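You operate a simulated robot arm through the tools that you are given. There is no shell and no other tool. Be economical: measure what you need, move in short steps, check, and stop when the job is done.

Carry out the task below with a simulated robot arm. There is one attempt and no reset: what you move stays moved.

TASK
Put the brown ring in the white bag at the bag holder.
Fine: stand the bag in the holder, set the bag lever to LOCKED while you load it, then to FREE.
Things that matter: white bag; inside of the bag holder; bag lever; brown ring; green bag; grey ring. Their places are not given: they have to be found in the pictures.

It is judged by the outcome, as a careful person would: the job done as asked, and still so three seconds after it is handed in. It fails if anything else is knocked over, pushed out of place, dropped, spilled or broken.

THE ROBOT
A 7-joint arm with a two-finger parallel gripper, fixed in place. Base frame: the origin is at the foot of the arm, x ahead of it, y to its left, z up. Lengths are in mm, angles in degrees, forces in N, time in s.
With the tool pointing down near the work surface it reaches from about 180 to 680 mm from the base axis. Its first joint turns from -66.0 to 66.0 degrees. Payload 2.4 kg.
Tool frame: the origin (TCP) lies between the finger pads and is the grasp point; the fingertips stand 30 mm ahead of it; z points along the fingers, y is the line along which they close. The gripper opens to 94 mm. The fingers are 28 mm wide and 10 mm thick; the gripper's body (50 by 96 mm) begins 55 mm behind the TCP.
Orientation is told as [roll, pitch, yaw] about the base's x, y, z axes, in that order, counted from this pose: with the fingers straight down and closing along the base's y, the tool's x points along the base's -x, its y along +y and its z along -z.

THE INTERFACE
- The arm moves only by the tool nudge_tool. Its argument "series" is text: rows parted by semicolons, each of 7 numbers parted by spaces: the opening, from 0 (shut) to 1 (fully open), then the shift along the tool's x, y, z in mm, then the turn, a rotation vector about the tool's x, y, z in degrees. In form: hand dx dy dz ax ay az; .... A call has 1 to 10 rows; each row shifts and turns the commanded pose from where the row before left it, along the tool's axes as they then stand. A row lasts 0.2 s, in which the tool goes at most 50 mm and 8.6 degrees; a call with a longer step from one row to the next is refused whole, and so is a gripper value outside its range. A pose out of reach is approached as far as the arm can. The call stops where the force on the tool passes 40 N (or 10 N more than at its start, if that is more) or the arm is blocked; 0.2 s more then pass. The fingers move at their own pace (about 153 mm/s each) and stop on an object; they squeeze with about 44 N. The grip force told is the motor's: it shows also when the fingers shut on nothing. Time passes only in rows, and 0.2 s behind the last, so rows that do not move let the fingers close. It gives the time, the measured TCP pose, the force on the tool (base axes), the opening and the grip force at its end, in the units of the frame above (readings bear some noise).
- Cameras (640 x 400 px; columns grow to the right, rows downward): "scene" is fixed at [20.5, 474.1, 1437.4]; the picture's right is [-0.81, -0.59, 0.00], its down [-0.40, 0.55, -0.73] and it looks along [0.43, -0.59, -0.68] (base axes); focal length 374 px, centre (320, 200). "wrist" rides on the gripper at [-37, 0, -58] in the tool frame; the picture's right is [0.00, -1.00, 0.00], its down [0.97, 0.00, -0.24] and it looks along [0.24, 0.00, 0.97] (tool axes); focal length 218 px, centre (320, 200).
- get_image(camera): a new picture of that camera. No time passes.
- measure_at(camera, pixels): for up to 12 pixels [column, row] of the newest picture of that camera ("zoom" is the newest enlarged one), the place [x, y, z] in the base frame of the surface seen there, good to about 3 mm, but the place of the scene camera against the robot may be out by one fixed shift of up to 12 mm in any direction. No time passes.
- inspect(camera, box): a new picture of the part [left, top, right, bottom] of that camera's present view, enlarged. No time passes.
- sign_off(): hands the job in; it is judged then, once.

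Work in short steps. Measure before you move; look again where a grasp or a placing could have gone wrong, and mend it. You have 80 turns and 46 pictures in all, those below and enlarged ones among them. Open the gripper and draw the arm clear of the work before you hand the job in, unless the task says otherwise; then end with one line.

The tools are called after "Request:" as name(argument=value, ...) on one line, values as JSON. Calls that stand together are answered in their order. nudge_tool: Moves the arm, as the interface text tells. Its arguments: {"type":"object","properties":{"series":{"type":"string"}},"required":["series"]} The other tools are called the same way: get_image (camera) takes a picture; measure_at (camera, pixels) gives the place of the surface under pixels of a picture; inspect (camera, box) takes an enlarged picture of a part of a camera's view; sign_off () hands the job in.

At the start:

```text
time: 0.0
position: [324.0, 87.2, 1063.7]
orientation: [0.0, 0.0, 0.1]
ft_force: [0.2, 0.2, 0.0]
finger_gap: 94.1
grip_force: 0.0
```

scene: 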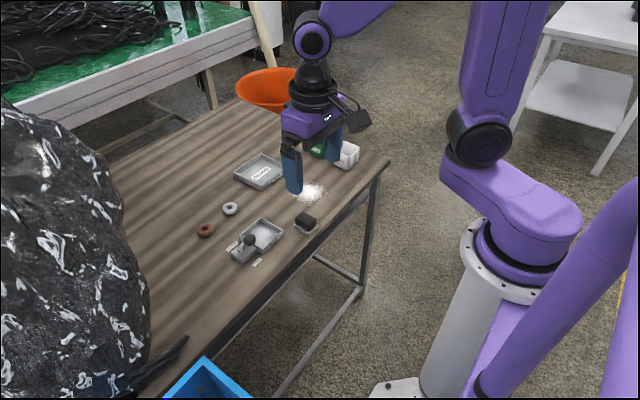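
wrist: 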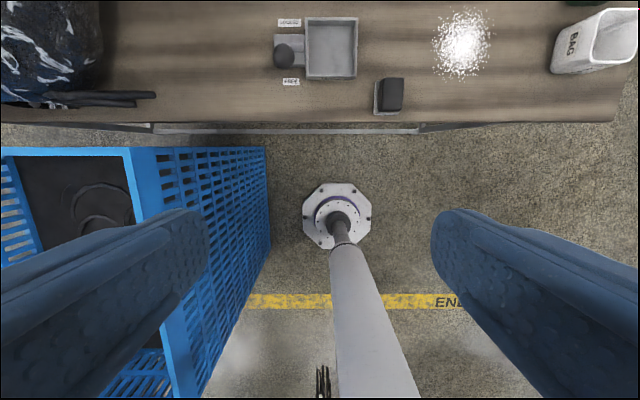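

The scene shows rings near (205,230) and (230,208), a holder with lever near (257,240), and bags near (340,153). I take enlarged views before measuring.

Request:
inspect(camera="scene", box=[180, 140, 340, 280])

Request:
inspect(camera="wrist", box=[260, 0, 640, 140])

Request:
measure_at(camera="scene", pixels=[[205, 230], [230, 208], [249, 240], [240, 252], [265, 232], [262, 175], [345, 148], [350, 160], [307, 220], [312, 192]])

```text
2.86 times, centred on (260, 210) of scene
```

zoom: 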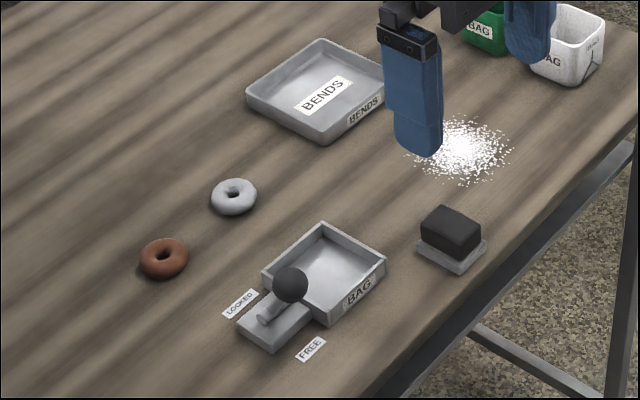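

```text
1.68 times, centred on (450, 70) of wrist
```

zoom: 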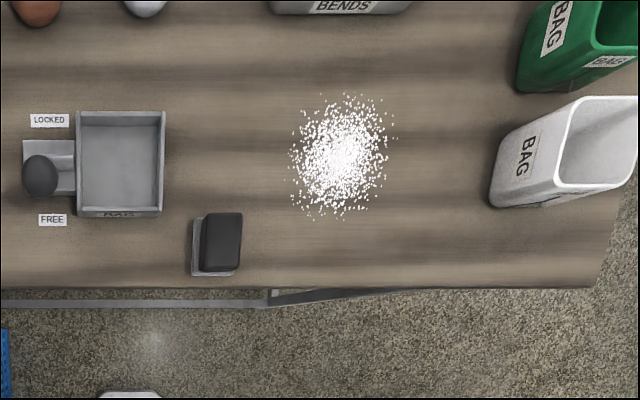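

```text
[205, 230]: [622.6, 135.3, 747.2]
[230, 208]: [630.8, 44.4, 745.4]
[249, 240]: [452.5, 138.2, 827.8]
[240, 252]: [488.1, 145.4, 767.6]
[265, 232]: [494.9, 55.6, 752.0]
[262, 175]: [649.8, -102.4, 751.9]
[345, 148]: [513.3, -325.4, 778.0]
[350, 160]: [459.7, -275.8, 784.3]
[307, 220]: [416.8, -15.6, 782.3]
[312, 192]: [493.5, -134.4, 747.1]
```

The lever stands with a knob at about (452,138,828), and the white bag is around (470,-290). I measure the details in the wrist picture and zoom in on the bags.

Request:
measure_at(camera="wrist", pixels=[[306, 18], [356, 18], [306, 77], [354, 77], [310, 25], [350, 25], [310, 68], [350, 68], [284, 56], [330, 50], [298, 40], [277, 66]])

Request:
inspect(camera="scene", box=[290, 120, 390, 190])

Request:
inspect(camera="scene", box=[220, 205, 300, 275])

```text
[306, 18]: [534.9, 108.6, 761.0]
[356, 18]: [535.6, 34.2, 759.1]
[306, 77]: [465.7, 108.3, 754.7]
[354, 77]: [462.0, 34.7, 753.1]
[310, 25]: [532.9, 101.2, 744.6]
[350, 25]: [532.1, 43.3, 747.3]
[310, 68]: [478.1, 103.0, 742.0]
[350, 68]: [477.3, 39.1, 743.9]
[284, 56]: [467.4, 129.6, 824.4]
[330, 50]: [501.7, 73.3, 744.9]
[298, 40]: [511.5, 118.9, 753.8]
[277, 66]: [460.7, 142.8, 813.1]
```

```text
5.71 times, centred on (340, 155) of scene
```

zoom: 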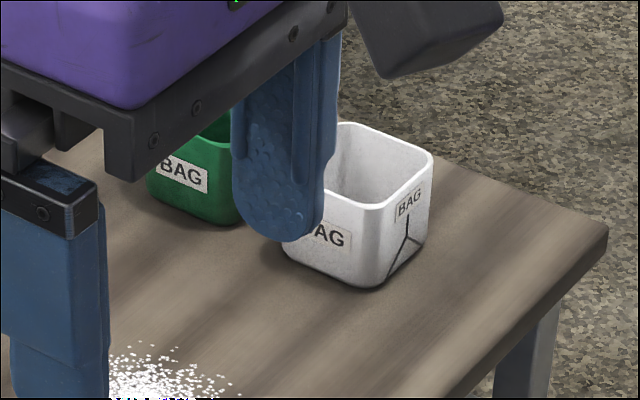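

```text
5.71 times, centred on (260, 240) of scene
```

zoom: 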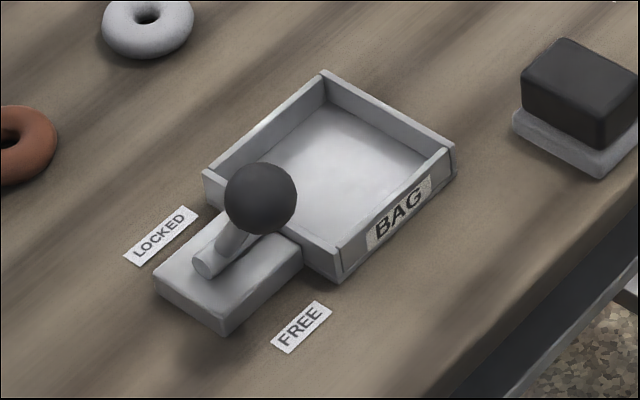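

The lever is at FREE (knob leaning to −x). The holder's inside centre is about (500,72). Next I move above the white bag for a better look.

Request:
nudge_tool(series="1 -18 -42 6 0 0 0;1 -18 -42 6 0 0 0;1 -18 -42 6 0 0 0;1 -18 -42 6 0 0 0;1 -18 -42 6 0 0 0;1 -18 -42 6 0 0 0;1 -18 -42 6 0 0 0;1 -18 -42 6 0 0 0;1 -18 -42 6 0 0 0;1 0 0 0 0 0 0")

Request:
get_image(camera="wrist")

Request:
get_image(camera="scene")

```text
time: 2.2
position: [486.7, -292.3, 1008.5]
orientation: [0.0, 0.1, 0.0]
ft_force: [0.4, 0.4, 0.0]
finger_gap: 94.0
grip_force: 0.1
```

```text
39 pictures are left
```

wrist: 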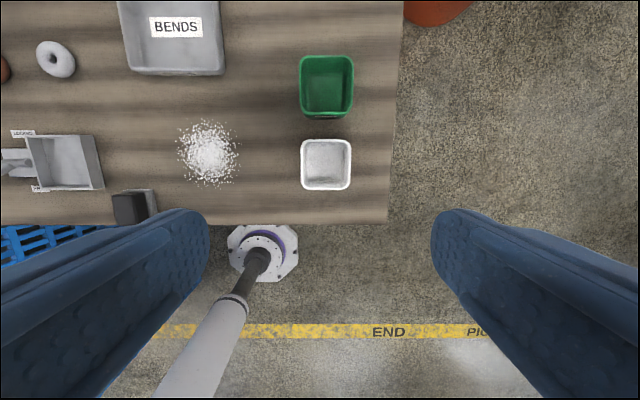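

```text
38 pictures are left
```

scene: 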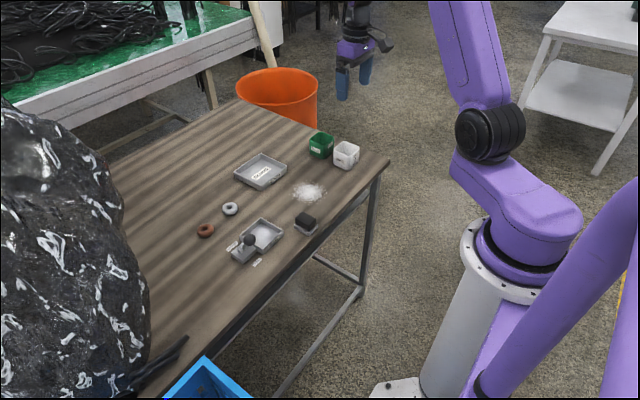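

Request:
inspect(camera="wrist", box=[270, 40, 390, 200])

Request:
measure_at(camera="wrist", pixels=[[303, 165], [349, 165], [326, 141], [326, 188], [326, 160], [326, 116], [327, 58], [302, 90], [351, 90], [340, 128]])

Request:
inspect(camera="scene", box=[290, 120, 390, 190])

```text
2.50 times, centred on (330, 120) of wrist
```

zoom: 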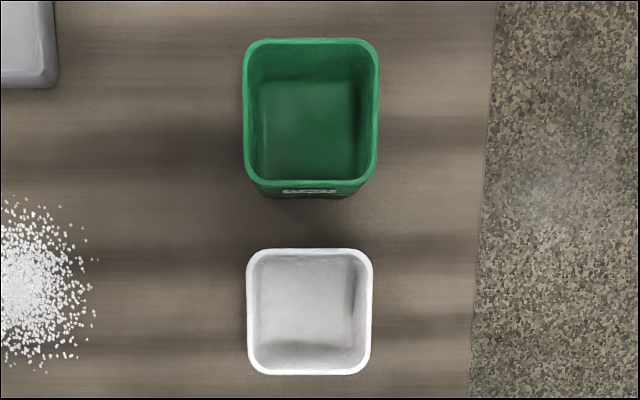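

```text
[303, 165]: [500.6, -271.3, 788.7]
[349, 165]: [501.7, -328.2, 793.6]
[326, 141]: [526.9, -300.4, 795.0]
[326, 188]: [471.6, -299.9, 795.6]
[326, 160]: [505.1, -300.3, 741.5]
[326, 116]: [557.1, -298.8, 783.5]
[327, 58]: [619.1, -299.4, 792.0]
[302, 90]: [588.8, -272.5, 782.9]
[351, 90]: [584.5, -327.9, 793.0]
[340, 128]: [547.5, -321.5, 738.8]
```

```text
5.71 times, centred on (340, 155) of scene
```

zoom: 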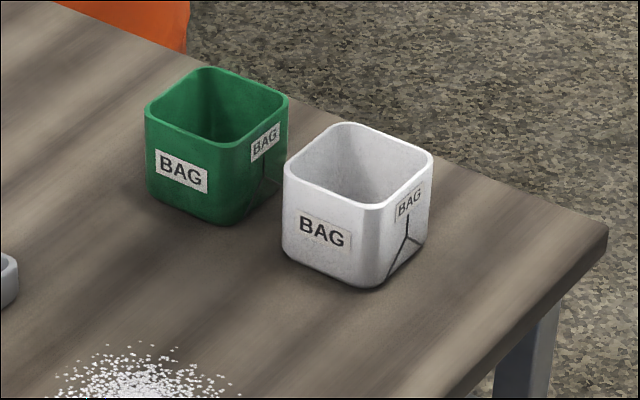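

White bag: centre about (499,−300), rim z≈795, about 60 mm wide; the green one is 28 mm behind it in x. I descend with the fingers straddling it in y, tips ending at about z 762 so they will clear the holder walls later.

Request:
nudge_tool(series="1 -12.3 -7.7 20 0 0 0;1 0 0 40 0 0 0;1 0 0 40 0 0 0;1 0 0 40 0 0 0;1 0 0 20 0 0 0;1 0 0 0 0 0 0")

Request:
get_image(camera="wrist")

```text
time: 3.6
position: [499.0, -300.9, 848.2]
orientation: [-0.1, -0.1, 0.0]
ft_force: [-0.1, -0.1, -0.2]
finger_gap: 94.1
grip_force: 0.0
```

```text
35 pictures are left
```

wrist: 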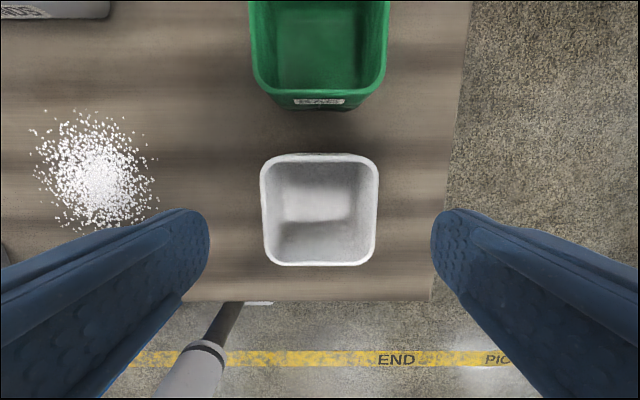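

The bag is centred between the fingers (column 320). I descend to z≈792 and close.

Request:
nudge_tool(series="1 0 0 30 0 0 0;1 0 0 26 0 0 0;1 0 0 0 0 0 0;0.6 0 0 0 0 0 0;0.4 0 0 0 0 0 0;0.4 0 0 0 0 0 0;0.4 0 0 0 0 0 0")

Request:
get_image(camera="wrist")

```text
time: 5.2
position: [497.7, -298.7, 792.8]
orientation: [-0.1, 0.0, 0.0]
ft_force: [-0.2, 1.0, 0.3]
finger_gap: 64.9
grip_force: 43.5
```

```text
34 pictures are left
```

wrist: 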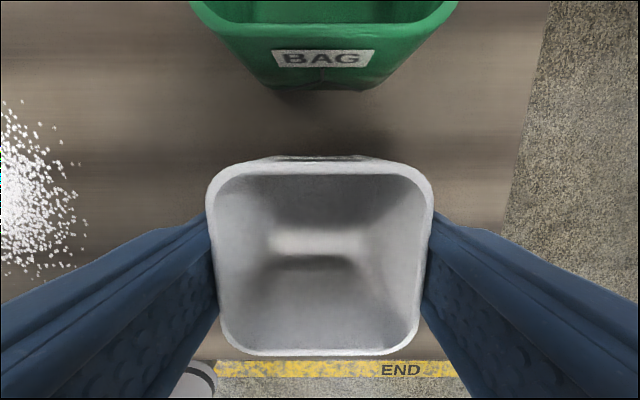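

Grip is firm (43.5 N, gap 65 mm). I lift the bag straight up 130 mm and check.

Request:
nudge_tool(series="0.4 0 0 -15 0 0 0;0.4 0 0 -35 0 0 0;0.4 0 0 -40 0 0 0;0.4 0 0 -40 0 0 0;0.4 0 0 0 0 0 0")

Request:
nudge_tool(series="0.4 0 37 0 0 0 8.5;0.4 0 0 0 0 0 0")

Request:
get_image(camera="scene")

```text
time: 6.4
position: [497.6, -297.8, 924.1]
orientation: [0.0, -0.1, -0.1]
ft_force: [0.6, -0.2, -0.2]
finger_gap: 64.9
grip_force: 43.4
```

```text
time: 7.0
position: [498.3, -262.4, 923.0]
orientation: [0.0, 0.0, -8.6]
ft_force: [-0.2, 0.2, -0.5]
finger_gap: 64.9
grip_force: 43.8
```

```text
33 pictures are left
```

scene: 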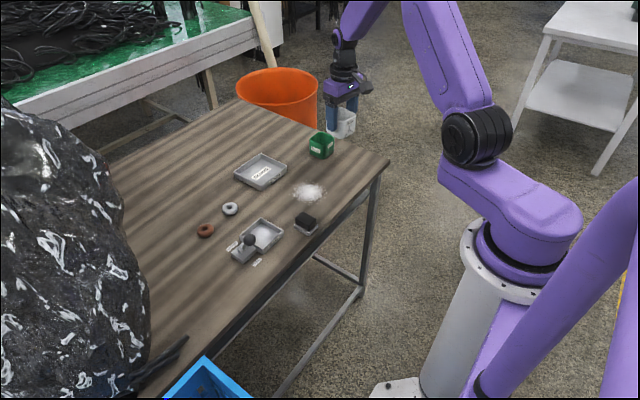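

The bag is held and upright. I finish the 90° turn in place at height.

Request:
nudge_tool(series="0.4 0 0 0 0 0 8.14;0.4 0 0 0 0 0 8.14;0.4 0 0 0 0 0 8.14;0.4 0 0 0 0 0 8.14;0.4 0 0 0 0 0 8.14;0.4 0 0 0 0 0 8.14;0.4 0 0 0 0 0 8.14;0.4 0 0 0 0 0 8.14;0.4 0 0 0 0 0 8.14;0.4 0 0 0 0 0 8.14")

```text
time: 9.2
position: [499.9, -262.1, 922.4]
orientation: [0.0, 0.0, -90.1]
ft_force: [-0.5, 0.8, -1.4]
finger_gap: 65.1
grip_force: 44.0
```

Tool x is now +y. I move to y≈−40 and look at the holder ahead with the wrist camera.

Request:
nudge_tool(series="0.4 40 0 0 0 0 0;0.4 40 0 0 0 0 0;0.4 40 0 0 0 0 0;0.4 40 0 0 0 0 0;0.4 40 0 0 0 0 0;0.4 20 0 0 0 0 0;0.4 0 0 0 0 0 0")

Request:
get_image(camera="wrist")

Request:
inspect(camera="scene", box=[180, 80, 340, 280])

```text
time: 10.8
position: [498.4, -43.2, 922.3]
orientation: [0.0, 0.0, -90.0]
ft_force: [0.2, 0.5, 0.2]
finger_gap: 64.9
grip_force: 44.1
```

```text
32 pictures are left
```

wrist: 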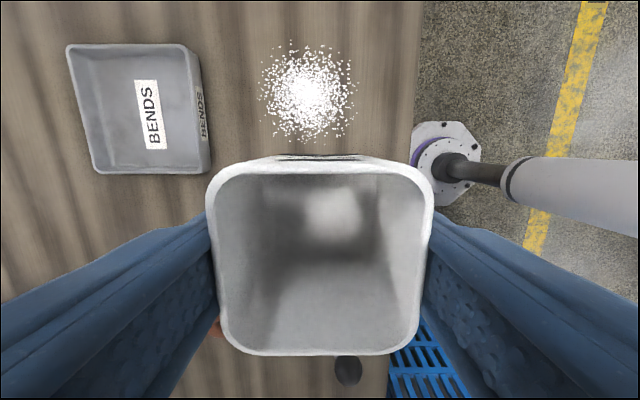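

```text
2.00 times, centred on (260, 180) of scene
```

zoom: 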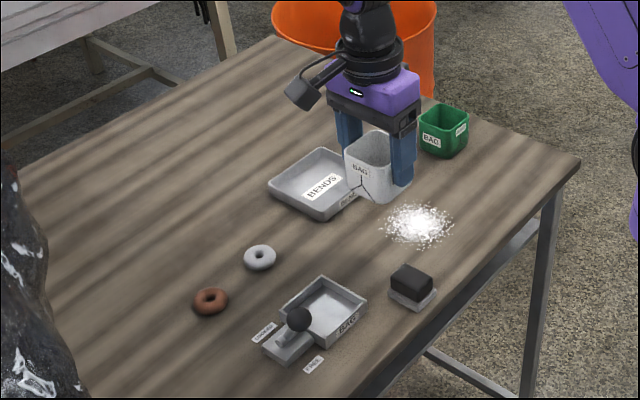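

I calibrate the scene camera against the held bag and measure the holder in enlarged views.

Request:
measure_at(camera="zoom", pixels=[[346, 153], [374, 132], [412, 143], [381, 167]])

Request:
inspect(camera="scene", box=[220, 205, 300, 275])

Request:
measure_at(camera="zoom", pixels=[[323, 75], [450, 150], [338, 250], [208, 173], [325, 105], [320, 200], [385, 110], [392, 200], [430, 162], [330, 245], [265, 130], [262, 200]])

```text
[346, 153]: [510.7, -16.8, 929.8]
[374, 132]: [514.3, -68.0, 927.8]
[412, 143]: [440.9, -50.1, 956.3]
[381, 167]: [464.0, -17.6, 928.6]
```

```text
5.71 times, centred on (260, 240) of scene
```

zoom: 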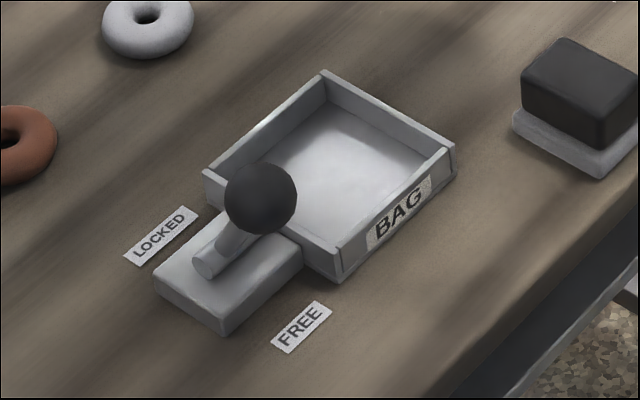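

```text
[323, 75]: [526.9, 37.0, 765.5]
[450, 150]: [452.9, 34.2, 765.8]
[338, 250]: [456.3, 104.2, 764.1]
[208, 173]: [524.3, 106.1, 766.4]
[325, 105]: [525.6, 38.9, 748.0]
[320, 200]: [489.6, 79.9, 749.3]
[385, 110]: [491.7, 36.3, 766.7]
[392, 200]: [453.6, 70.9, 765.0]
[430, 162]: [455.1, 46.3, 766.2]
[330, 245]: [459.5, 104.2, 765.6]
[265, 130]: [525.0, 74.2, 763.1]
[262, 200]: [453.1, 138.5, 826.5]
```

Scene-camera shift is about −10 mm in x; holder centre comes to about (500,71). I measure the rim of the held bag to get its offset from the tool.

Request:
measure_at(camera="wrist", pixels=[[320, 170], [320, 351], [214, 260], [426, 260], [320, 300], [320, 230]])

Request:
nudge_tool(series="0.4 40 0.5 0 0 0 0;0.4 40 0.5 0 0 0 0;0.4 35 0.5 0 0 0 0;0.4 0 0 0 0 0 0;0.4 0 0 0 0 0 0")

Request:
inspect(camera="scene", box=[200, 120, 320, 280])

Request:
get_image(camera="wrist")

```text
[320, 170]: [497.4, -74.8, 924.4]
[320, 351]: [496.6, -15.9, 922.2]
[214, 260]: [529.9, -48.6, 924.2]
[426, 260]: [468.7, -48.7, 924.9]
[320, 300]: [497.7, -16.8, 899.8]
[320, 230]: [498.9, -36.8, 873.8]
```

```text
time: 12.0
position: [500.2, 72.1, 923.4]
orientation: [0.0, 0.0, -90.1]
ft_force: [0.5, -0.6, 0.2]
finger_gap: 65.0
grip_force: 44.5
```

```text
2.50 times, centred on (260, 200) of scene
```

zoom: 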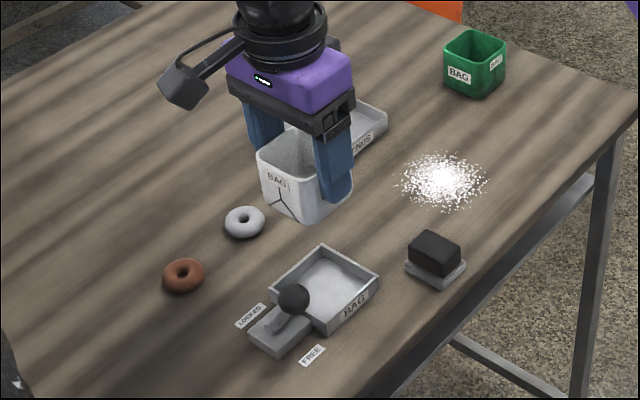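

```text
28 pictures are left
```

wrist: 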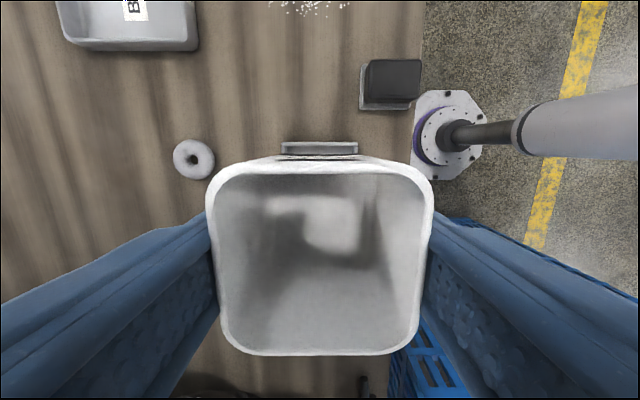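

A box on the gripper projects on the +y side, over the lever. I check its height relative to the knob before descending, as well as the holder's visible −y wall.

Request:
measure_at(camera="zoom", pixels=[[185, 85], [168, 95], [190, 105], [200, 75], [293, 298], [270, 168], [310, 185], [283, 200], [300, 220]])

Request:
measure_at(camera="wrist", pixels=[[284, 145], [356, 145], [320, 145], [320, 152]])

```text
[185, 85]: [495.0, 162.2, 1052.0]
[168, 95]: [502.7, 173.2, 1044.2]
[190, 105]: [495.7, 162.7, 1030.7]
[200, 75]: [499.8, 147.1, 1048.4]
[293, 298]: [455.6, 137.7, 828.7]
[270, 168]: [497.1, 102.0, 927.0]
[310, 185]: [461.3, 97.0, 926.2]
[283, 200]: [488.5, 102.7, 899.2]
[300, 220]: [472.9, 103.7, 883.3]
```

```text
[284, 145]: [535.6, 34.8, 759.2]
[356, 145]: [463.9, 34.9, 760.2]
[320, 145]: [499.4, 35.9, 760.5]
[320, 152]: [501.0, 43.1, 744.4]
```

The box stays well above the knob (TCP+105). Bag centre (≈500,70) matches the holder centre, so I lower to just above the holder.

Request:
nudge_tool(series="0.4 0 0 35 0 0 0;0.4 0 0 35 0 0 0;0.4 0 0 23 0 0 0;0.4 0 0 0 0 0 0;0.4 0 0 0 0 0 0")

Request:
inspect(camera="scene", box=[210, 180, 310, 280])

Request:
get_image(camera="wrist")

```text
time: 13.2
position: [500.1, 72.0, 830.4]
orientation: [0.0, -0.2, -89.9]
ft_force: [-1.2, -0.8, 0.0]
finger_gap: 64.8
grip_force: 43.8
```

```text
4.00 times, centred on (260, 230) of scene
```

zoom: 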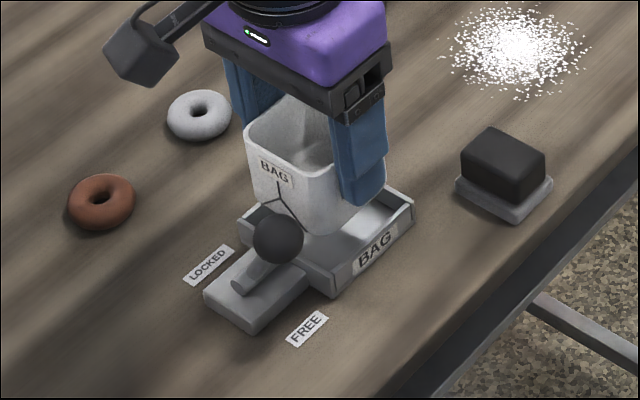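

```text
26 pictures are left
```

wrist: 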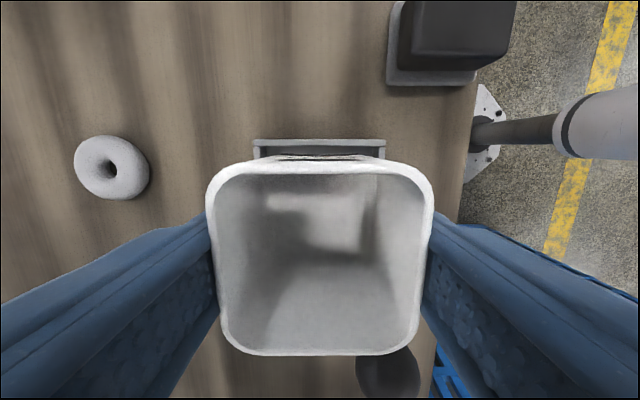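

The bag is lined up over the holder. I lower it slowly toward TCP z≈802, watching force.

Request:
nudge_tool(series="0.4 0 0 8 0 0 0;0.4 0 0 6 0 0 0;0.4 0 0 5 0 0 0;0.4 0 0 4 0 0 0;0.4 0 0 3 0 0 0;0.4 0 0 0 0 0 0")

Request:
inspect(camera="scene", box=[210, 180, 310, 280])

```text
time: 14.6
position: [499.8, 72.7, 803.8]
orientation: [0.0, 0.0, -89.9]
ft_force: [0.7, -0.3, -0.5]
finger_gap: 64.8
grip_force: 44.0
```

```text
4.00 times, centred on (260, 230) of scene
```

zoom: 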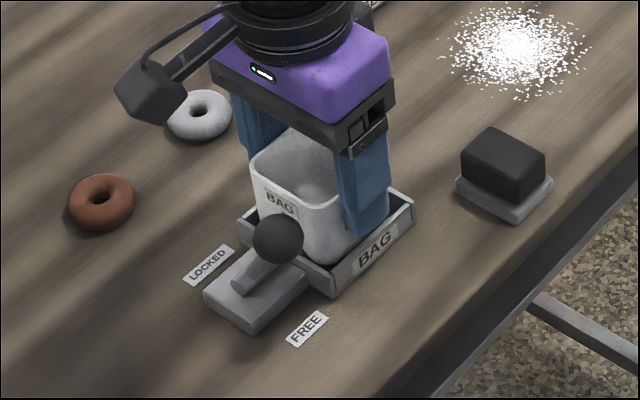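

The bag is inside the holder walls with no contact force yet. I go on in 1.5 mm steps.

Request:
nudge_tool(series="0.4 0 0 1.5 0 0 0;0.4 0 0 1.5 0 0 0;0.4 0 0 0 0 0 0")

Request:
nudge_tool(series="0.4 0 0 1 0 0 0;0.4 0 0 0 0 0 0")

```text
time: 15.4
position: [501.4, 71.9, 800.9]
orientation: [-0.1, -0.1, -89.9]
ft_force: [0.1, -0.3, -0.2]
finger_gap: 65.1
grip_force: 44.1
```

```text
time: 16.0
position: [500.1, 72.7, 800.3]
orientation: [-0.1, 0.0, -89.9]
ft_force: [-0.4, 0.0, -0.3]
finger_gap: 65.0
grip_force: 44.1
```

Request:
nudge_tool(series="0.4 0 0 1 0 0 0;0.4 0 0 1 0 0 0;0.4 0 0 0 0 0 0")

Request:
nudge_tool(series="0.4 0 0 1 0 0 0;0.4 0 0 0 0 0 0")

```text
time: 16.8
position: [499.9, 72.5, 799.2]
orientation: [0.0, 0.0, -89.8]
ft_force: [0.7, 0.4, -0.3]
finger_gap: 65.0
grip_force: 43.5
```

```text
time: 17.4
position: [499.3, 73.0, 798.1]
orientation: [-0.1, 0.0, -89.8]
ft_force: [-0.6, 0.1, 5.8]
finger_gap: 65.0
grip_force: 44.5
```

Floor contact (5.8 N) at z≈798. I release and rise.

Request:
nudge_tool(series="0.75 0 0 0 0 0 0;0.9 0 0 0 0 0 0;0.9 0 0 0 0 0 0;0.9 0 0 -20 0 0 0;0.9 0 0 -40 0 0 0;0.9 0 0 -40 0 0 0;0.9 0 0 -40 0 0 0;0.9 0 0 0 0 0 0")

Request:
inspect(camera="scene", box=[180, 180, 320, 280])

Request:
get_image(camera="wrist")

```text
time: 19.2
position: [501.0, 72.9, 939.2]
orientation: [0.1, 0.0, -89.9]
ft_force: [0.7, -0.1, -0.7]
finger_gap: 84.5
grip_force: 0.1
```

```text
4.00 times, centred on (250, 230) of scene
```

zoom: 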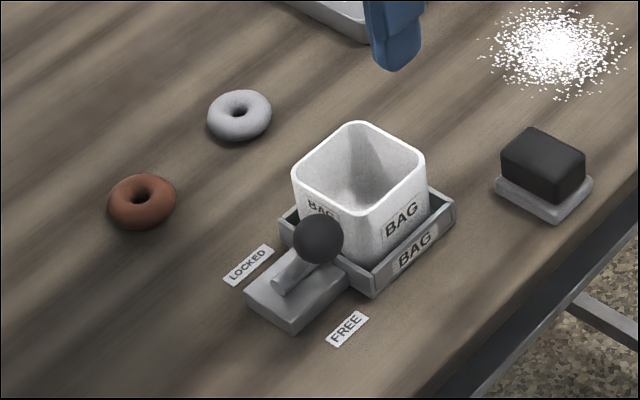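

```text
23 pictures are left
```

wrist: 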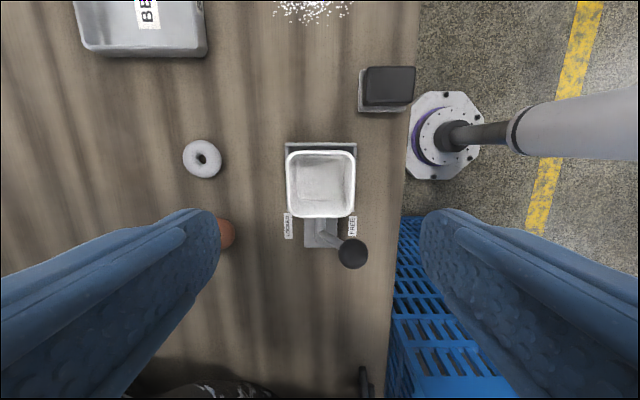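

The bag stands in the holder. Now I measure the lever: pivot near wrist (322,230), knob at (352,253).

Request:
measure_at(camera="wrist", pixels=[[352, 253], [339, 253], [366, 253], [352, 240], [352, 267], [330, 236], [316, 222], [312, 243], [288, 225], [352, 227]])

Request:
inspect(camera="wrist", box=[260, 190, 400, 290])

Request:
measure_at(camera="zoom", pixels=[[220, 165], [420, 240], [420, 285], [480, 285], [360, 285], [420, 330], [270, 150], [300, 215]])

```text
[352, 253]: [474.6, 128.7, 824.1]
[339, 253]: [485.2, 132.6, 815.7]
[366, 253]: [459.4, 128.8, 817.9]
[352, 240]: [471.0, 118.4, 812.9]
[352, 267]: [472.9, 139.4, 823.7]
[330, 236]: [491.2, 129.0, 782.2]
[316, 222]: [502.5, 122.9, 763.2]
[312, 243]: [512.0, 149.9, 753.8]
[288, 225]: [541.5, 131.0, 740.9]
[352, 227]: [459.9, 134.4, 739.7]
```

```text
4.00 times, centred on (330, 240) of wrist
```

zoom: 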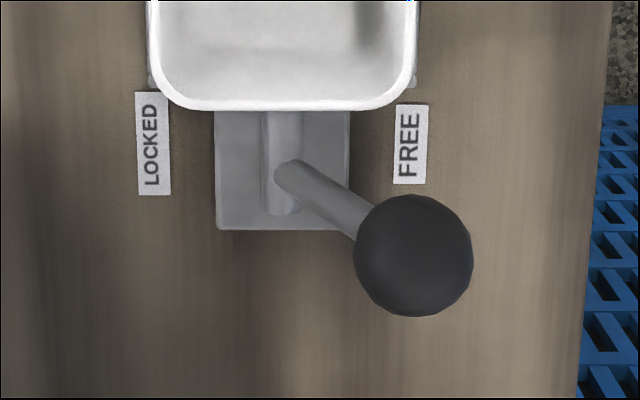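

```text
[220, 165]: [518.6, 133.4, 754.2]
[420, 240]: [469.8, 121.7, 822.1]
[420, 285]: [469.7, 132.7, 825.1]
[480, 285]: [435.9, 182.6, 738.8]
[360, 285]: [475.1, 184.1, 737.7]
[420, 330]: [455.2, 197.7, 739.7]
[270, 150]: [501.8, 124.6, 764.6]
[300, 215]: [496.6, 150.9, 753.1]
```

Knob centre is about (472,130,812), r≈13, pivot about (501,130,765). I close the fingers, come down on the −x side of the knob at (440,134), tips at z≈810.

Request:
nudge_tool(series="0 20 -20 0 0 0 0;0 20 -20 0 0 0 0;0 21 -21 0 0 0 0;0 0 0 40 0 0 0;0 0 0 40 0 0 0;0 0 0 19 0 0 0;0 0 0 0 0 0 0")

Request:
inspect(camera="scene", box=[180, 170, 320, 280])

```text
time: 20.8
position: [439.1, 134.3, 836.2]
orientation: [0.1, 0.0, -89.9]
ft_force: [-0.2, -0.2, -0.2]
finger_gap: 0.0
grip_force: 33.0
```

```text
3.64 times, centred on (250, 225) of scene
```

zoom: 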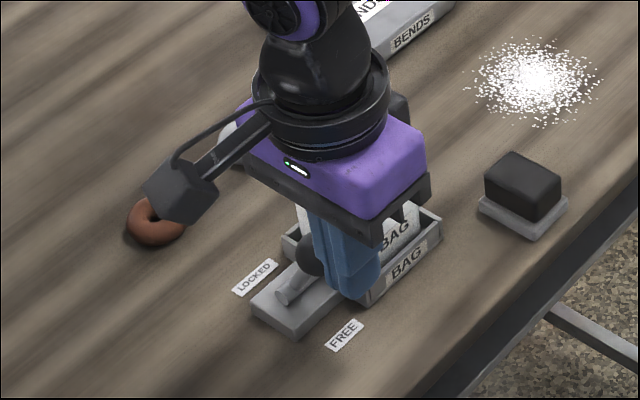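

The fingers are beside the knob on its −x side. I push in +x (tool y) in 8 mm steps.

Request:
nudge_tool(series="0 0 5 -4 0 0 0;0 0 8 0 0 0 0;0 0 8 0 0 0 0;0 0 8 0 0 0 0;0 0 8 0 0 0 0;0 0 8 0 0 0 0;0 0 0 0 0 0 0")

Request:
nudge_tool(series="0 0 6 0 0 0 0;0 0 5 0 0 0 0;0 0 4 0 0 0 0;0 0 0 0 0 0 0")

Request:
inspect(camera="scene", box=[180, 170, 320, 280])

```text
time: 22.4
position: [484.2, 133.2, 843.7]
orientation: [0.0, 0.0, -89.9]
ft_force: [0.6, 0.0, 0.6]
finger_gap: 0.2
grip_force: 32.7
```

```text
time: 23.4
position: [499.1, 133.6, 841.7]
orientation: [-0.1, 0.0, -89.9]
ft_force: [-0.5, 1.1, -0.4]
finger_gap: 0.0
grip_force: 32.7
```

```text
3.64 times, centred on (250, 225) of scene
```

zoom: 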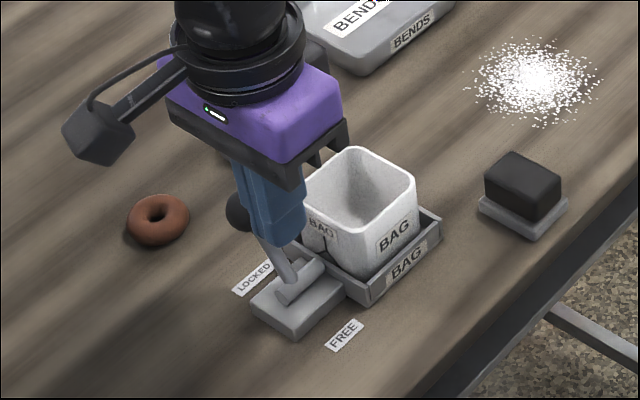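

The lever now leans toward LOCKED. I push a few millimetres further to feel the stop.

Request:
nudge_tool(series="0 0 3 0 0 0 0;0 0 3 0 0 0 0;0 0 0 0 0 0 0")

Request:
nudge_tool(series="0 0 2 0 0 0 0;0 0 2 0 0 0 0;0 0 0 0 0 0 0")

```text
time: 24.2
position: [504.7, 134.2, 843.2]
orientation: [0.0, 0.1, -89.8]
ft_force: [-0.2, -0.9, -0.5]
finger_gap: 0.0
grip_force: 32.9
```

```text
time: 25.0
position: [507.2, 132.4, 842.0]
orientation: [-0.2, 0.0, -89.9]
ft_force: [-8.2, -0.7, 0.8]
finger_gap: 0.0
grip_force: 33.0
```

Force −8 N at x≈507: the end stop, as computed. I back off, rise and look at the lever and the brown ring.

Request:
nudge_tool(series="0 0 -15 0 0 0 0;0 0 0 -40 0 0 0;0 0 0 -40 0 0 0;0 0 0 -40 0 0 0;0 0 0 -40 0 0 0;0 0 0 0 0 0 0")

Request:
inspect(camera="scene", box=[180, 170, 320, 280])

Request:
get_image(camera="wrist")

```text
time: 26.4
position: [492.5, 132.9, 1003.4]
orientation: [-0.1, 0.0, -89.9]
ft_force: [0.0, 0.2, -0.4]
finger_gap: 0.1
grip_force: 33.0
```

```text
3.64 times, centred on (250, 225) of scene
```

zoom: 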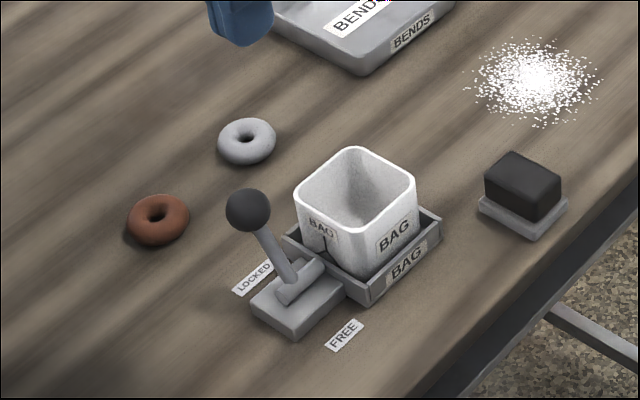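

```text
18 pictures are left
```

wrist: 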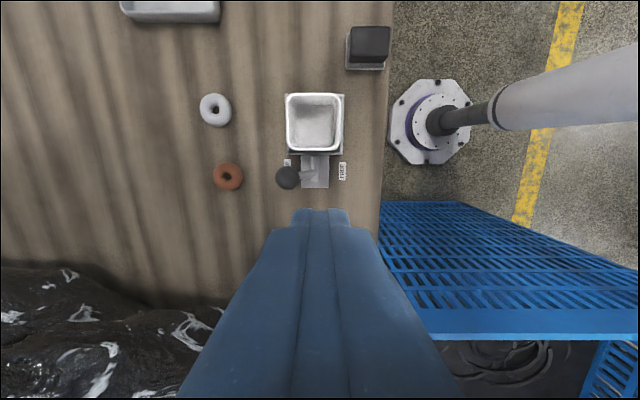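

The lever stays at LOCKED. I measure the brown ring (228,176), the bag rim and the knob from the wrist view.

Request:
measure_at(camera="wrist", pixels=[[228, 176], [216, 176], [240, 176], [228, 165], [228, 188], [286, 122], [343, 122], [315, 95], [315, 150], [288, 177]])

Request:
inspect(camera="wrist", box=[190, 85, 350, 200])

Request:
measure_at(camera="zoom", pixels=[[95, 362], [150, 335], [205, 362], [150, 415], [125, 362], [178, 362], [150, 365]])

```text
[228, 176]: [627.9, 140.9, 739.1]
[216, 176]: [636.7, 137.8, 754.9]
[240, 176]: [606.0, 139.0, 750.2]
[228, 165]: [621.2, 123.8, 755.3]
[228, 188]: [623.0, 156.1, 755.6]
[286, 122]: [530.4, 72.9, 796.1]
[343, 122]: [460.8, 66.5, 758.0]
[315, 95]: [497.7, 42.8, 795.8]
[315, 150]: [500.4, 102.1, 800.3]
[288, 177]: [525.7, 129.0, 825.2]
```

```text
3.48 times, centred on (270, 142) of wrist
```

zoom: 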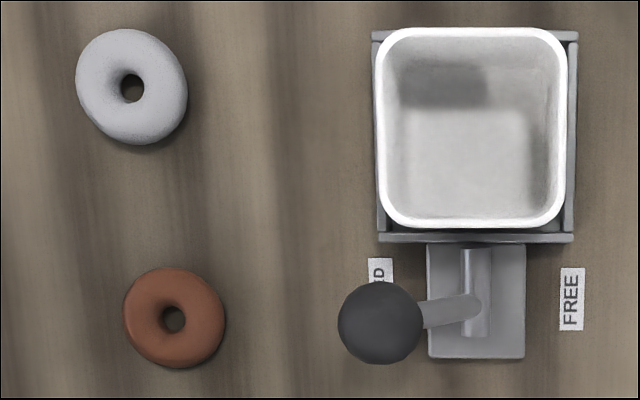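

```text
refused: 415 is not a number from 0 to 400
```

The brown ring centres at about (623,140), about 40 mm wide, z 737–755. I check whether the dark heap is near enough to bother the gripper there.

Request:
measure_at(camera="wrist", pixels=[[60, 275], [100, 300], [180, 330], [30, 320], [200, 345], [150, 310]])

Request:
nudge_tool(series="0.75 4 43 0 0 0 0;0.75 3 43 0 0 0 0;0.75 0 44 0 0 0 0;0.75 0 0 40 0 0 0;0.75 0 0 40 0 0 0;0.75 0 0 0 0 0 0")

Request:
get_image(camera="wrist")

```text
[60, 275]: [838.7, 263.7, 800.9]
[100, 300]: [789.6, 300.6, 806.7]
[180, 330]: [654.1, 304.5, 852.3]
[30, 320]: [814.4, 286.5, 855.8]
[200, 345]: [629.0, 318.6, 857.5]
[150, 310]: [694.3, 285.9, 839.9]
```

```text
time: 27.8
position: [621.9, 141.8, 921.4]
orientation: [-0.1, 0.0, -89.9]
ft_force: [0.7, -1.4, 0.2]
finger_gap: 70.5
grip_force: 0.0
```

```text
16 pictures are left
```

wrist: 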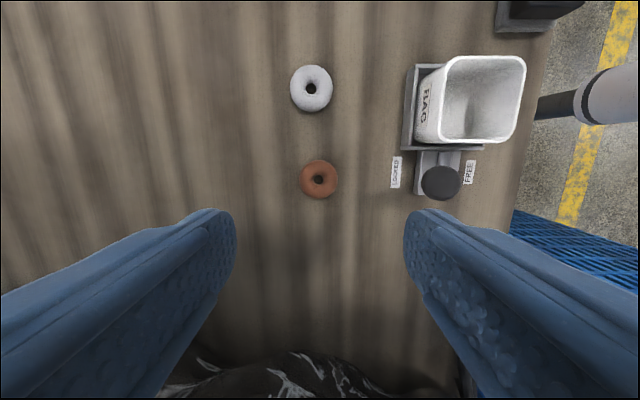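

The ring is centred in x (column 319), heap is beyond y≈285. I measure the ring's y once more.

Request:
measure_at(camera="wrist", pixels=[[319, 162], [319, 197], [303, 180], [336, 180], [319, 181]])

```text
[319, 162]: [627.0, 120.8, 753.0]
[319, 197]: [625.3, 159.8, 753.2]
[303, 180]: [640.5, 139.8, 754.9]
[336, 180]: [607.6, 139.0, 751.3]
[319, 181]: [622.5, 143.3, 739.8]
```

Ring centre (623.5,140.3). I correct by 1.5 mm, descend to TCP z≈770 and close on it.

Request:
nudge_tool(series="0.75 -1.5 1.5 40 0 0 0;0.75 0 0 40 0 0 0;0.75 0 0 40 0 0 0;0.75 0 0 20 0 0 0;0.75 0 0 9 0 0 0;0.75 0 0 0 0 0 0")

Request:
nudge_tool(series="0.5 0 0 1 0 0 0;0.3 0 0 0 0 0 0;0.2 0 0 0 0 0 0;0.2 0 0 0 0 0 0;0.2 0 0 0 0 0 0")

Request:
get_image(camera="wrist")

```text
time: 29.2
position: [626.3, 139.4, 772.9]
orientation: [0.0, 0.0, -89.9]
ft_force: [-0.3, 0.4, 0.0]
finger_gap: 70.5
grip_force: 0.0
```

```text
time: 30.4
position: [626.5, 139.5, 772.8]
orientation: [0.0, 0.0, -89.9]
ft_force: [0.0, 0.1, 0.4]
finger_gap: 40.3
grip_force: 44.0
```

```text
15 pictures are left
```

wrist: 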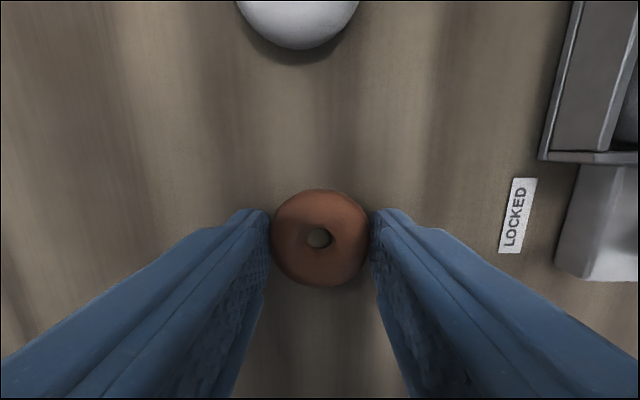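

The ring is held (gap 40 mm, 44 N). I lift it 115 mm and carry it to above the bag.

Request:
nudge_tool(series="0.2 0 0 -20 0 0 0;0.2 0 0 -35 0 0 0;0.2 0 0 -40 0 0 0;0.2 0 0 -20 0 0 0;0.2 -23 -42 0 0 0 0;0.2 -23 -42 0 0 0 0;0.2 -22 -40 0 0 0 0;0.2 0 0 0 0 0 0;0.2 0 0 0 0 0 0")

Request:
inspect(camera="scene", box=[190, 150, 330, 270])

Request:
get_image(camera="wrist")

```text
time: 32.4
position: [500.0, 69.9, 886.9]
orientation: [-0.1, 0.0, -89.9]
ft_force: [0.3, -0.4, 0.1]
finger_gap: 40.3
grip_force: 44.1
```

```text
3.33 times, centred on (260, 210) of scene
```

zoom: 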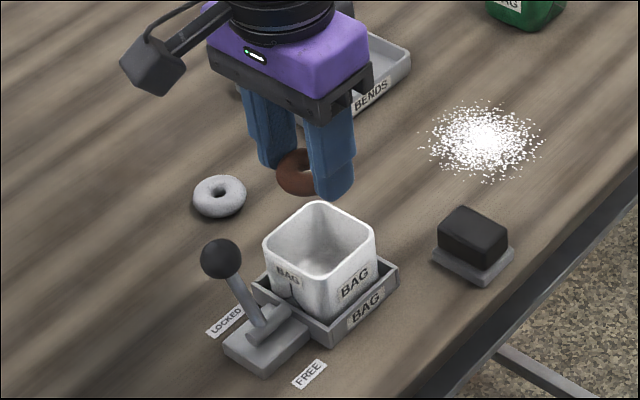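

```text
13 pictures are left
```

wrist: 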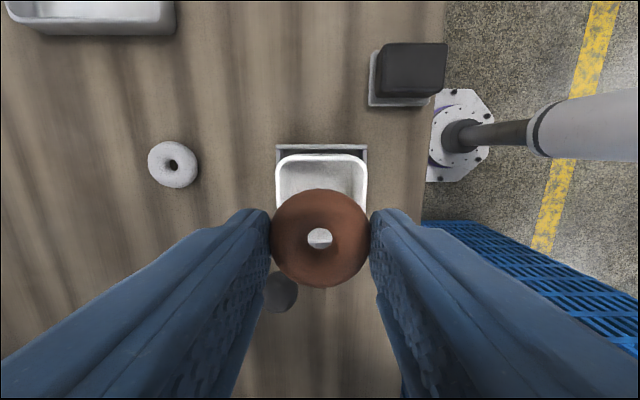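

The ring is above the bag. I lower until the tips are just above the rim (TCP z≈837), then check.

Request:
nudge_tool(series="0.2 1.5 0 25 0 0 0;0.2 0 0 15 0 0 0;0.2 0 0 9 0 0 0;0.2 0 0 0 0 0 0;0.2 0 0 0 0 0 0")

Request:
inspect(camera="scene", box=[210, 170, 310, 270])

Request:
get_image(camera="wrist")

```text
time: 33.6
position: [501.5, 72.2, 837.6]
orientation: [0.0, 0.0, -89.9]
ft_force: [-0.3, 0.5, -0.7]
finger_gap: 40.2
grip_force: 44.3
```

```text
4.00 times, centred on (260, 220) of scene
```

zoom: 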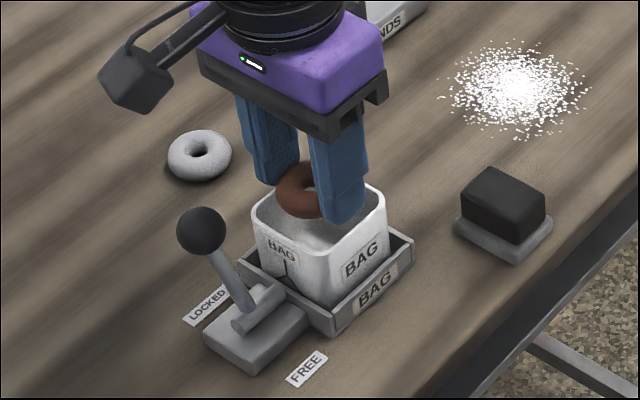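

```text
11 pictures are left
```

wrist: 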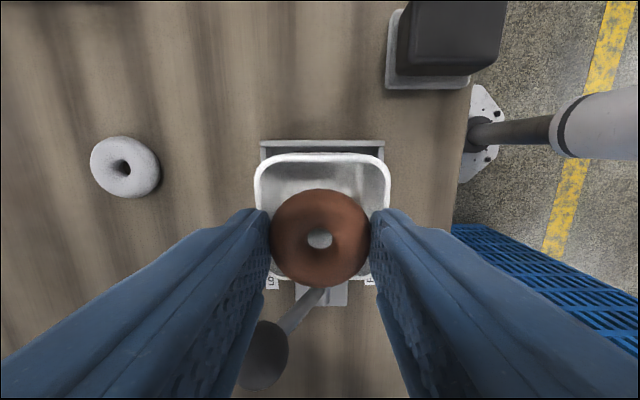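

The ring is centred over the mouth. I release it and rise.

Request:
nudge_tool(series="0.55 0 0 0 0 0 0;0.6 0 0 0 0 0 0;0.6 0 0 0 0 0 0;0.6 0 0 -20 0 0 0;0.6 0 0 -40 0 0 0;0.6 0 0 -40 0 0 0;0.6 0 0 0 0 0 0")

Request:
get_image(camera="wrist")

```text
time: 35.2
position: [501.0, 72.5, 938.2]
orientation: [0.0, 0.1, -89.9]
ft_force: [0.1, -0.3, 0.8]
finger_gap: 56.6
grip_force: 0.0
```

```text
10 pictures are left
```

wrist: 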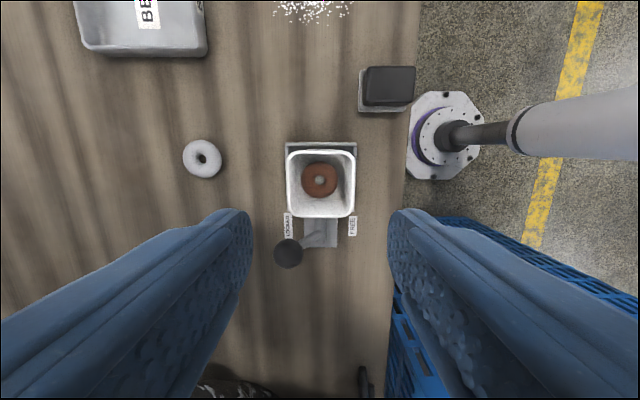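

The ring lies flat in the bag. Now I close the fingers and come down on the +x side of the knob at (565,134).

Request:
nudge_tool(series="0 20 21 0 0 0 0;0 20 21 0 0 0 0;0 21 22 0 0 0 0;0 0 0 0 0 0 0;0 0 0 40 0 0 0;0 0 0 40 0 0 0;0 0 0 17 0 0 0;0 0 0 0 0 0 0")

Request:
inspect(camera="scene", box=[180, 170, 320, 280])

```text
time: 37.0
position: [566.8, 135.1, 841.5]
orientation: [0.0, -0.1, -89.9]
ft_force: [0.7, -0.6, 0.2]
finger_gap: 0.0
grip_force: 32.8
```

```text
3.64 times, centred on (250, 225) of scene
```

zoom: 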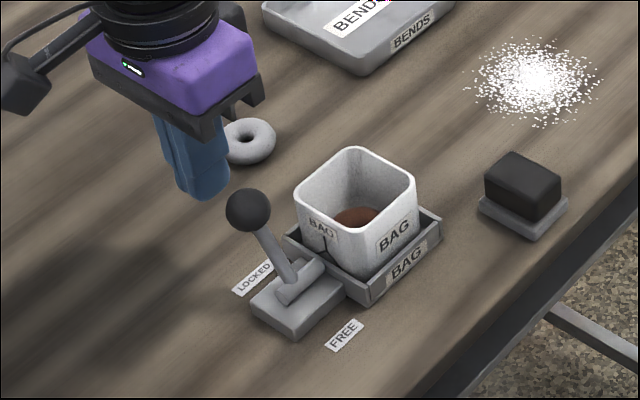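

The fingers are beyond the knob on the LOCKED side. I push in −x by 8 mm steps to about x=500.

Request:
nudge_tool(series="0 0 -8 0 0 0 0;0 0 -8 0 0 0 0;0 0 -8 0 0 0 0;0 0 -8 0 0 0 0;0 0 -8 0 0 0 0;0 0 -8 0 0 0 0;0 0 -8 0 0 0 0;0 0 -7 0 0 0 0;0 0 0 0 0 0 0")

Request:
nudge_tool(series="0 0 -3 0 0 0 0;0 0 -3 0 0 0 0;0 0 0 0 0 0 0")

```text
time: 39.0
position: [501.7, 133.0, 841.1]
orientation: [-0.1, 0.0, -90.0]
ft_force: [0.2, -0.3, 0.2]
finger_gap: 0.0
grip_force: 32.7
```

```text
time: 39.8
position: [495.4, 134.5, 841.0]
orientation: [0.0, 0.0, -90.0]
ft_force: [-0.6, 1.3, 0.4]
finger_gap: 0.0
grip_force: 32.8
```

Request:
nudge_tool(series="0 0 -1.5 0 0 0 0;0 0 -1.5 0 0 0 0;0 0 0 0 0 0 0")

Request:
inspect(camera="scene", box=[180, 170, 320, 280])

```text
time: 40.6
position: [492.9, 134.0, 841.1]
orientation: [0.0, 0.0, -89.9]
ft_force: [-0.2, -0.1, -0.5]
finger_gap: 0.0
grip_force: 33.2
```

```text
3.64 times, centred on (250, 225) of scene
```

zoom: 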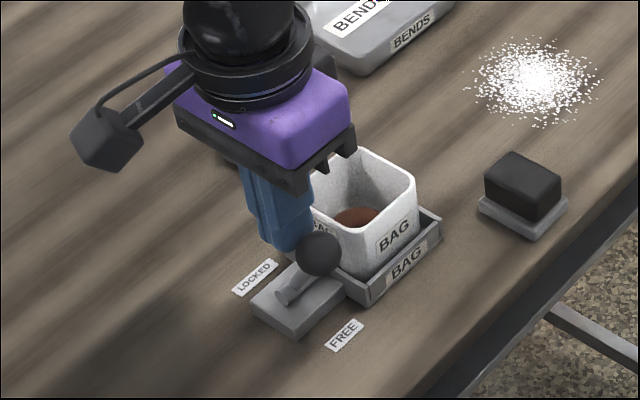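

The knob sits at about (250,239), the same as at the start. I push slightly further to feel the stop.

Request:
nudge_tool(series="0 0 -1.5 0 0 0 0;0 0 -1.5 0 0 0 0;0 0 0 0 0 0 0")

```text
time: 41.4
position: [492.5, 132.4, 842.0]
orientation: [0.4, 0.1, -90.1]
ft_force: [16.0, -1.2, -3.1]
finger_gap: 0.1
grip_force: 32.8
```

The stop is felt (16 N). I back off, rise clear and open the gripper.

Request:
nudge_tool(series="0 0 15 0 0 0 0;0 0 0 -40 0 0 0;0 0 0 -40 0 0 0;0 0 0 -40 0 0 0;0.5 0 0 -40 0 0 0;0.8 0 0 0 0 0 0;0.8 -40 0 0 0 0 0;0.8 -40 0 0 0 0 0;0.8 -40 0 0 0 0 0;0.8 0 0 0 0 0 0")

Request:
get_image(camera="scene")

Request:
inspect(camera="scene", box=[180, 170, 320, 280])

```text
time: 43.6
position: [504.1, 14.3, 1000.0]
orientation: [-0.1, 0.0, -90.0]
ft_force: [-0.7, 0.1, -0.1]
finger_gap: 75.0
grip_force: 0.1
```

```text
7 pictures are left
```

scene: 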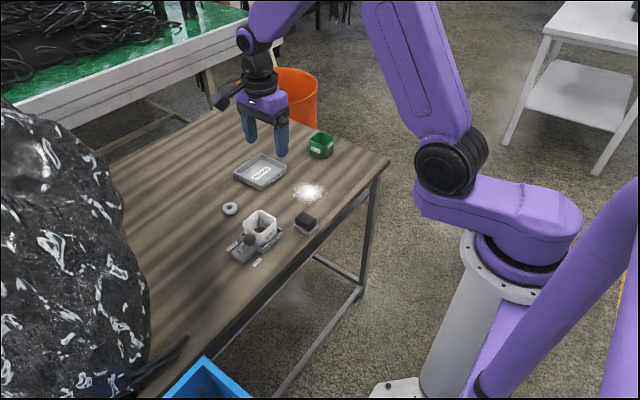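

```text
3.64 times, centred on (250, 225) of scene
```

zoom: 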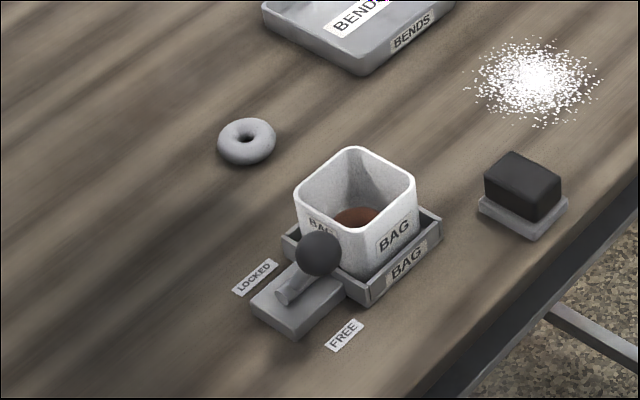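

The bag stands in the holder with the brown ring inside, the lever is at FREE, and everything else is where it was. The gripper is open and clear, so I hand in.

Request:
sign_off()

```text
The job is handed in.
```

The brown ring is in the white bag, which stands in the bag holder. The lever was LOCKED while I loaded the ring and is now back at FREE.
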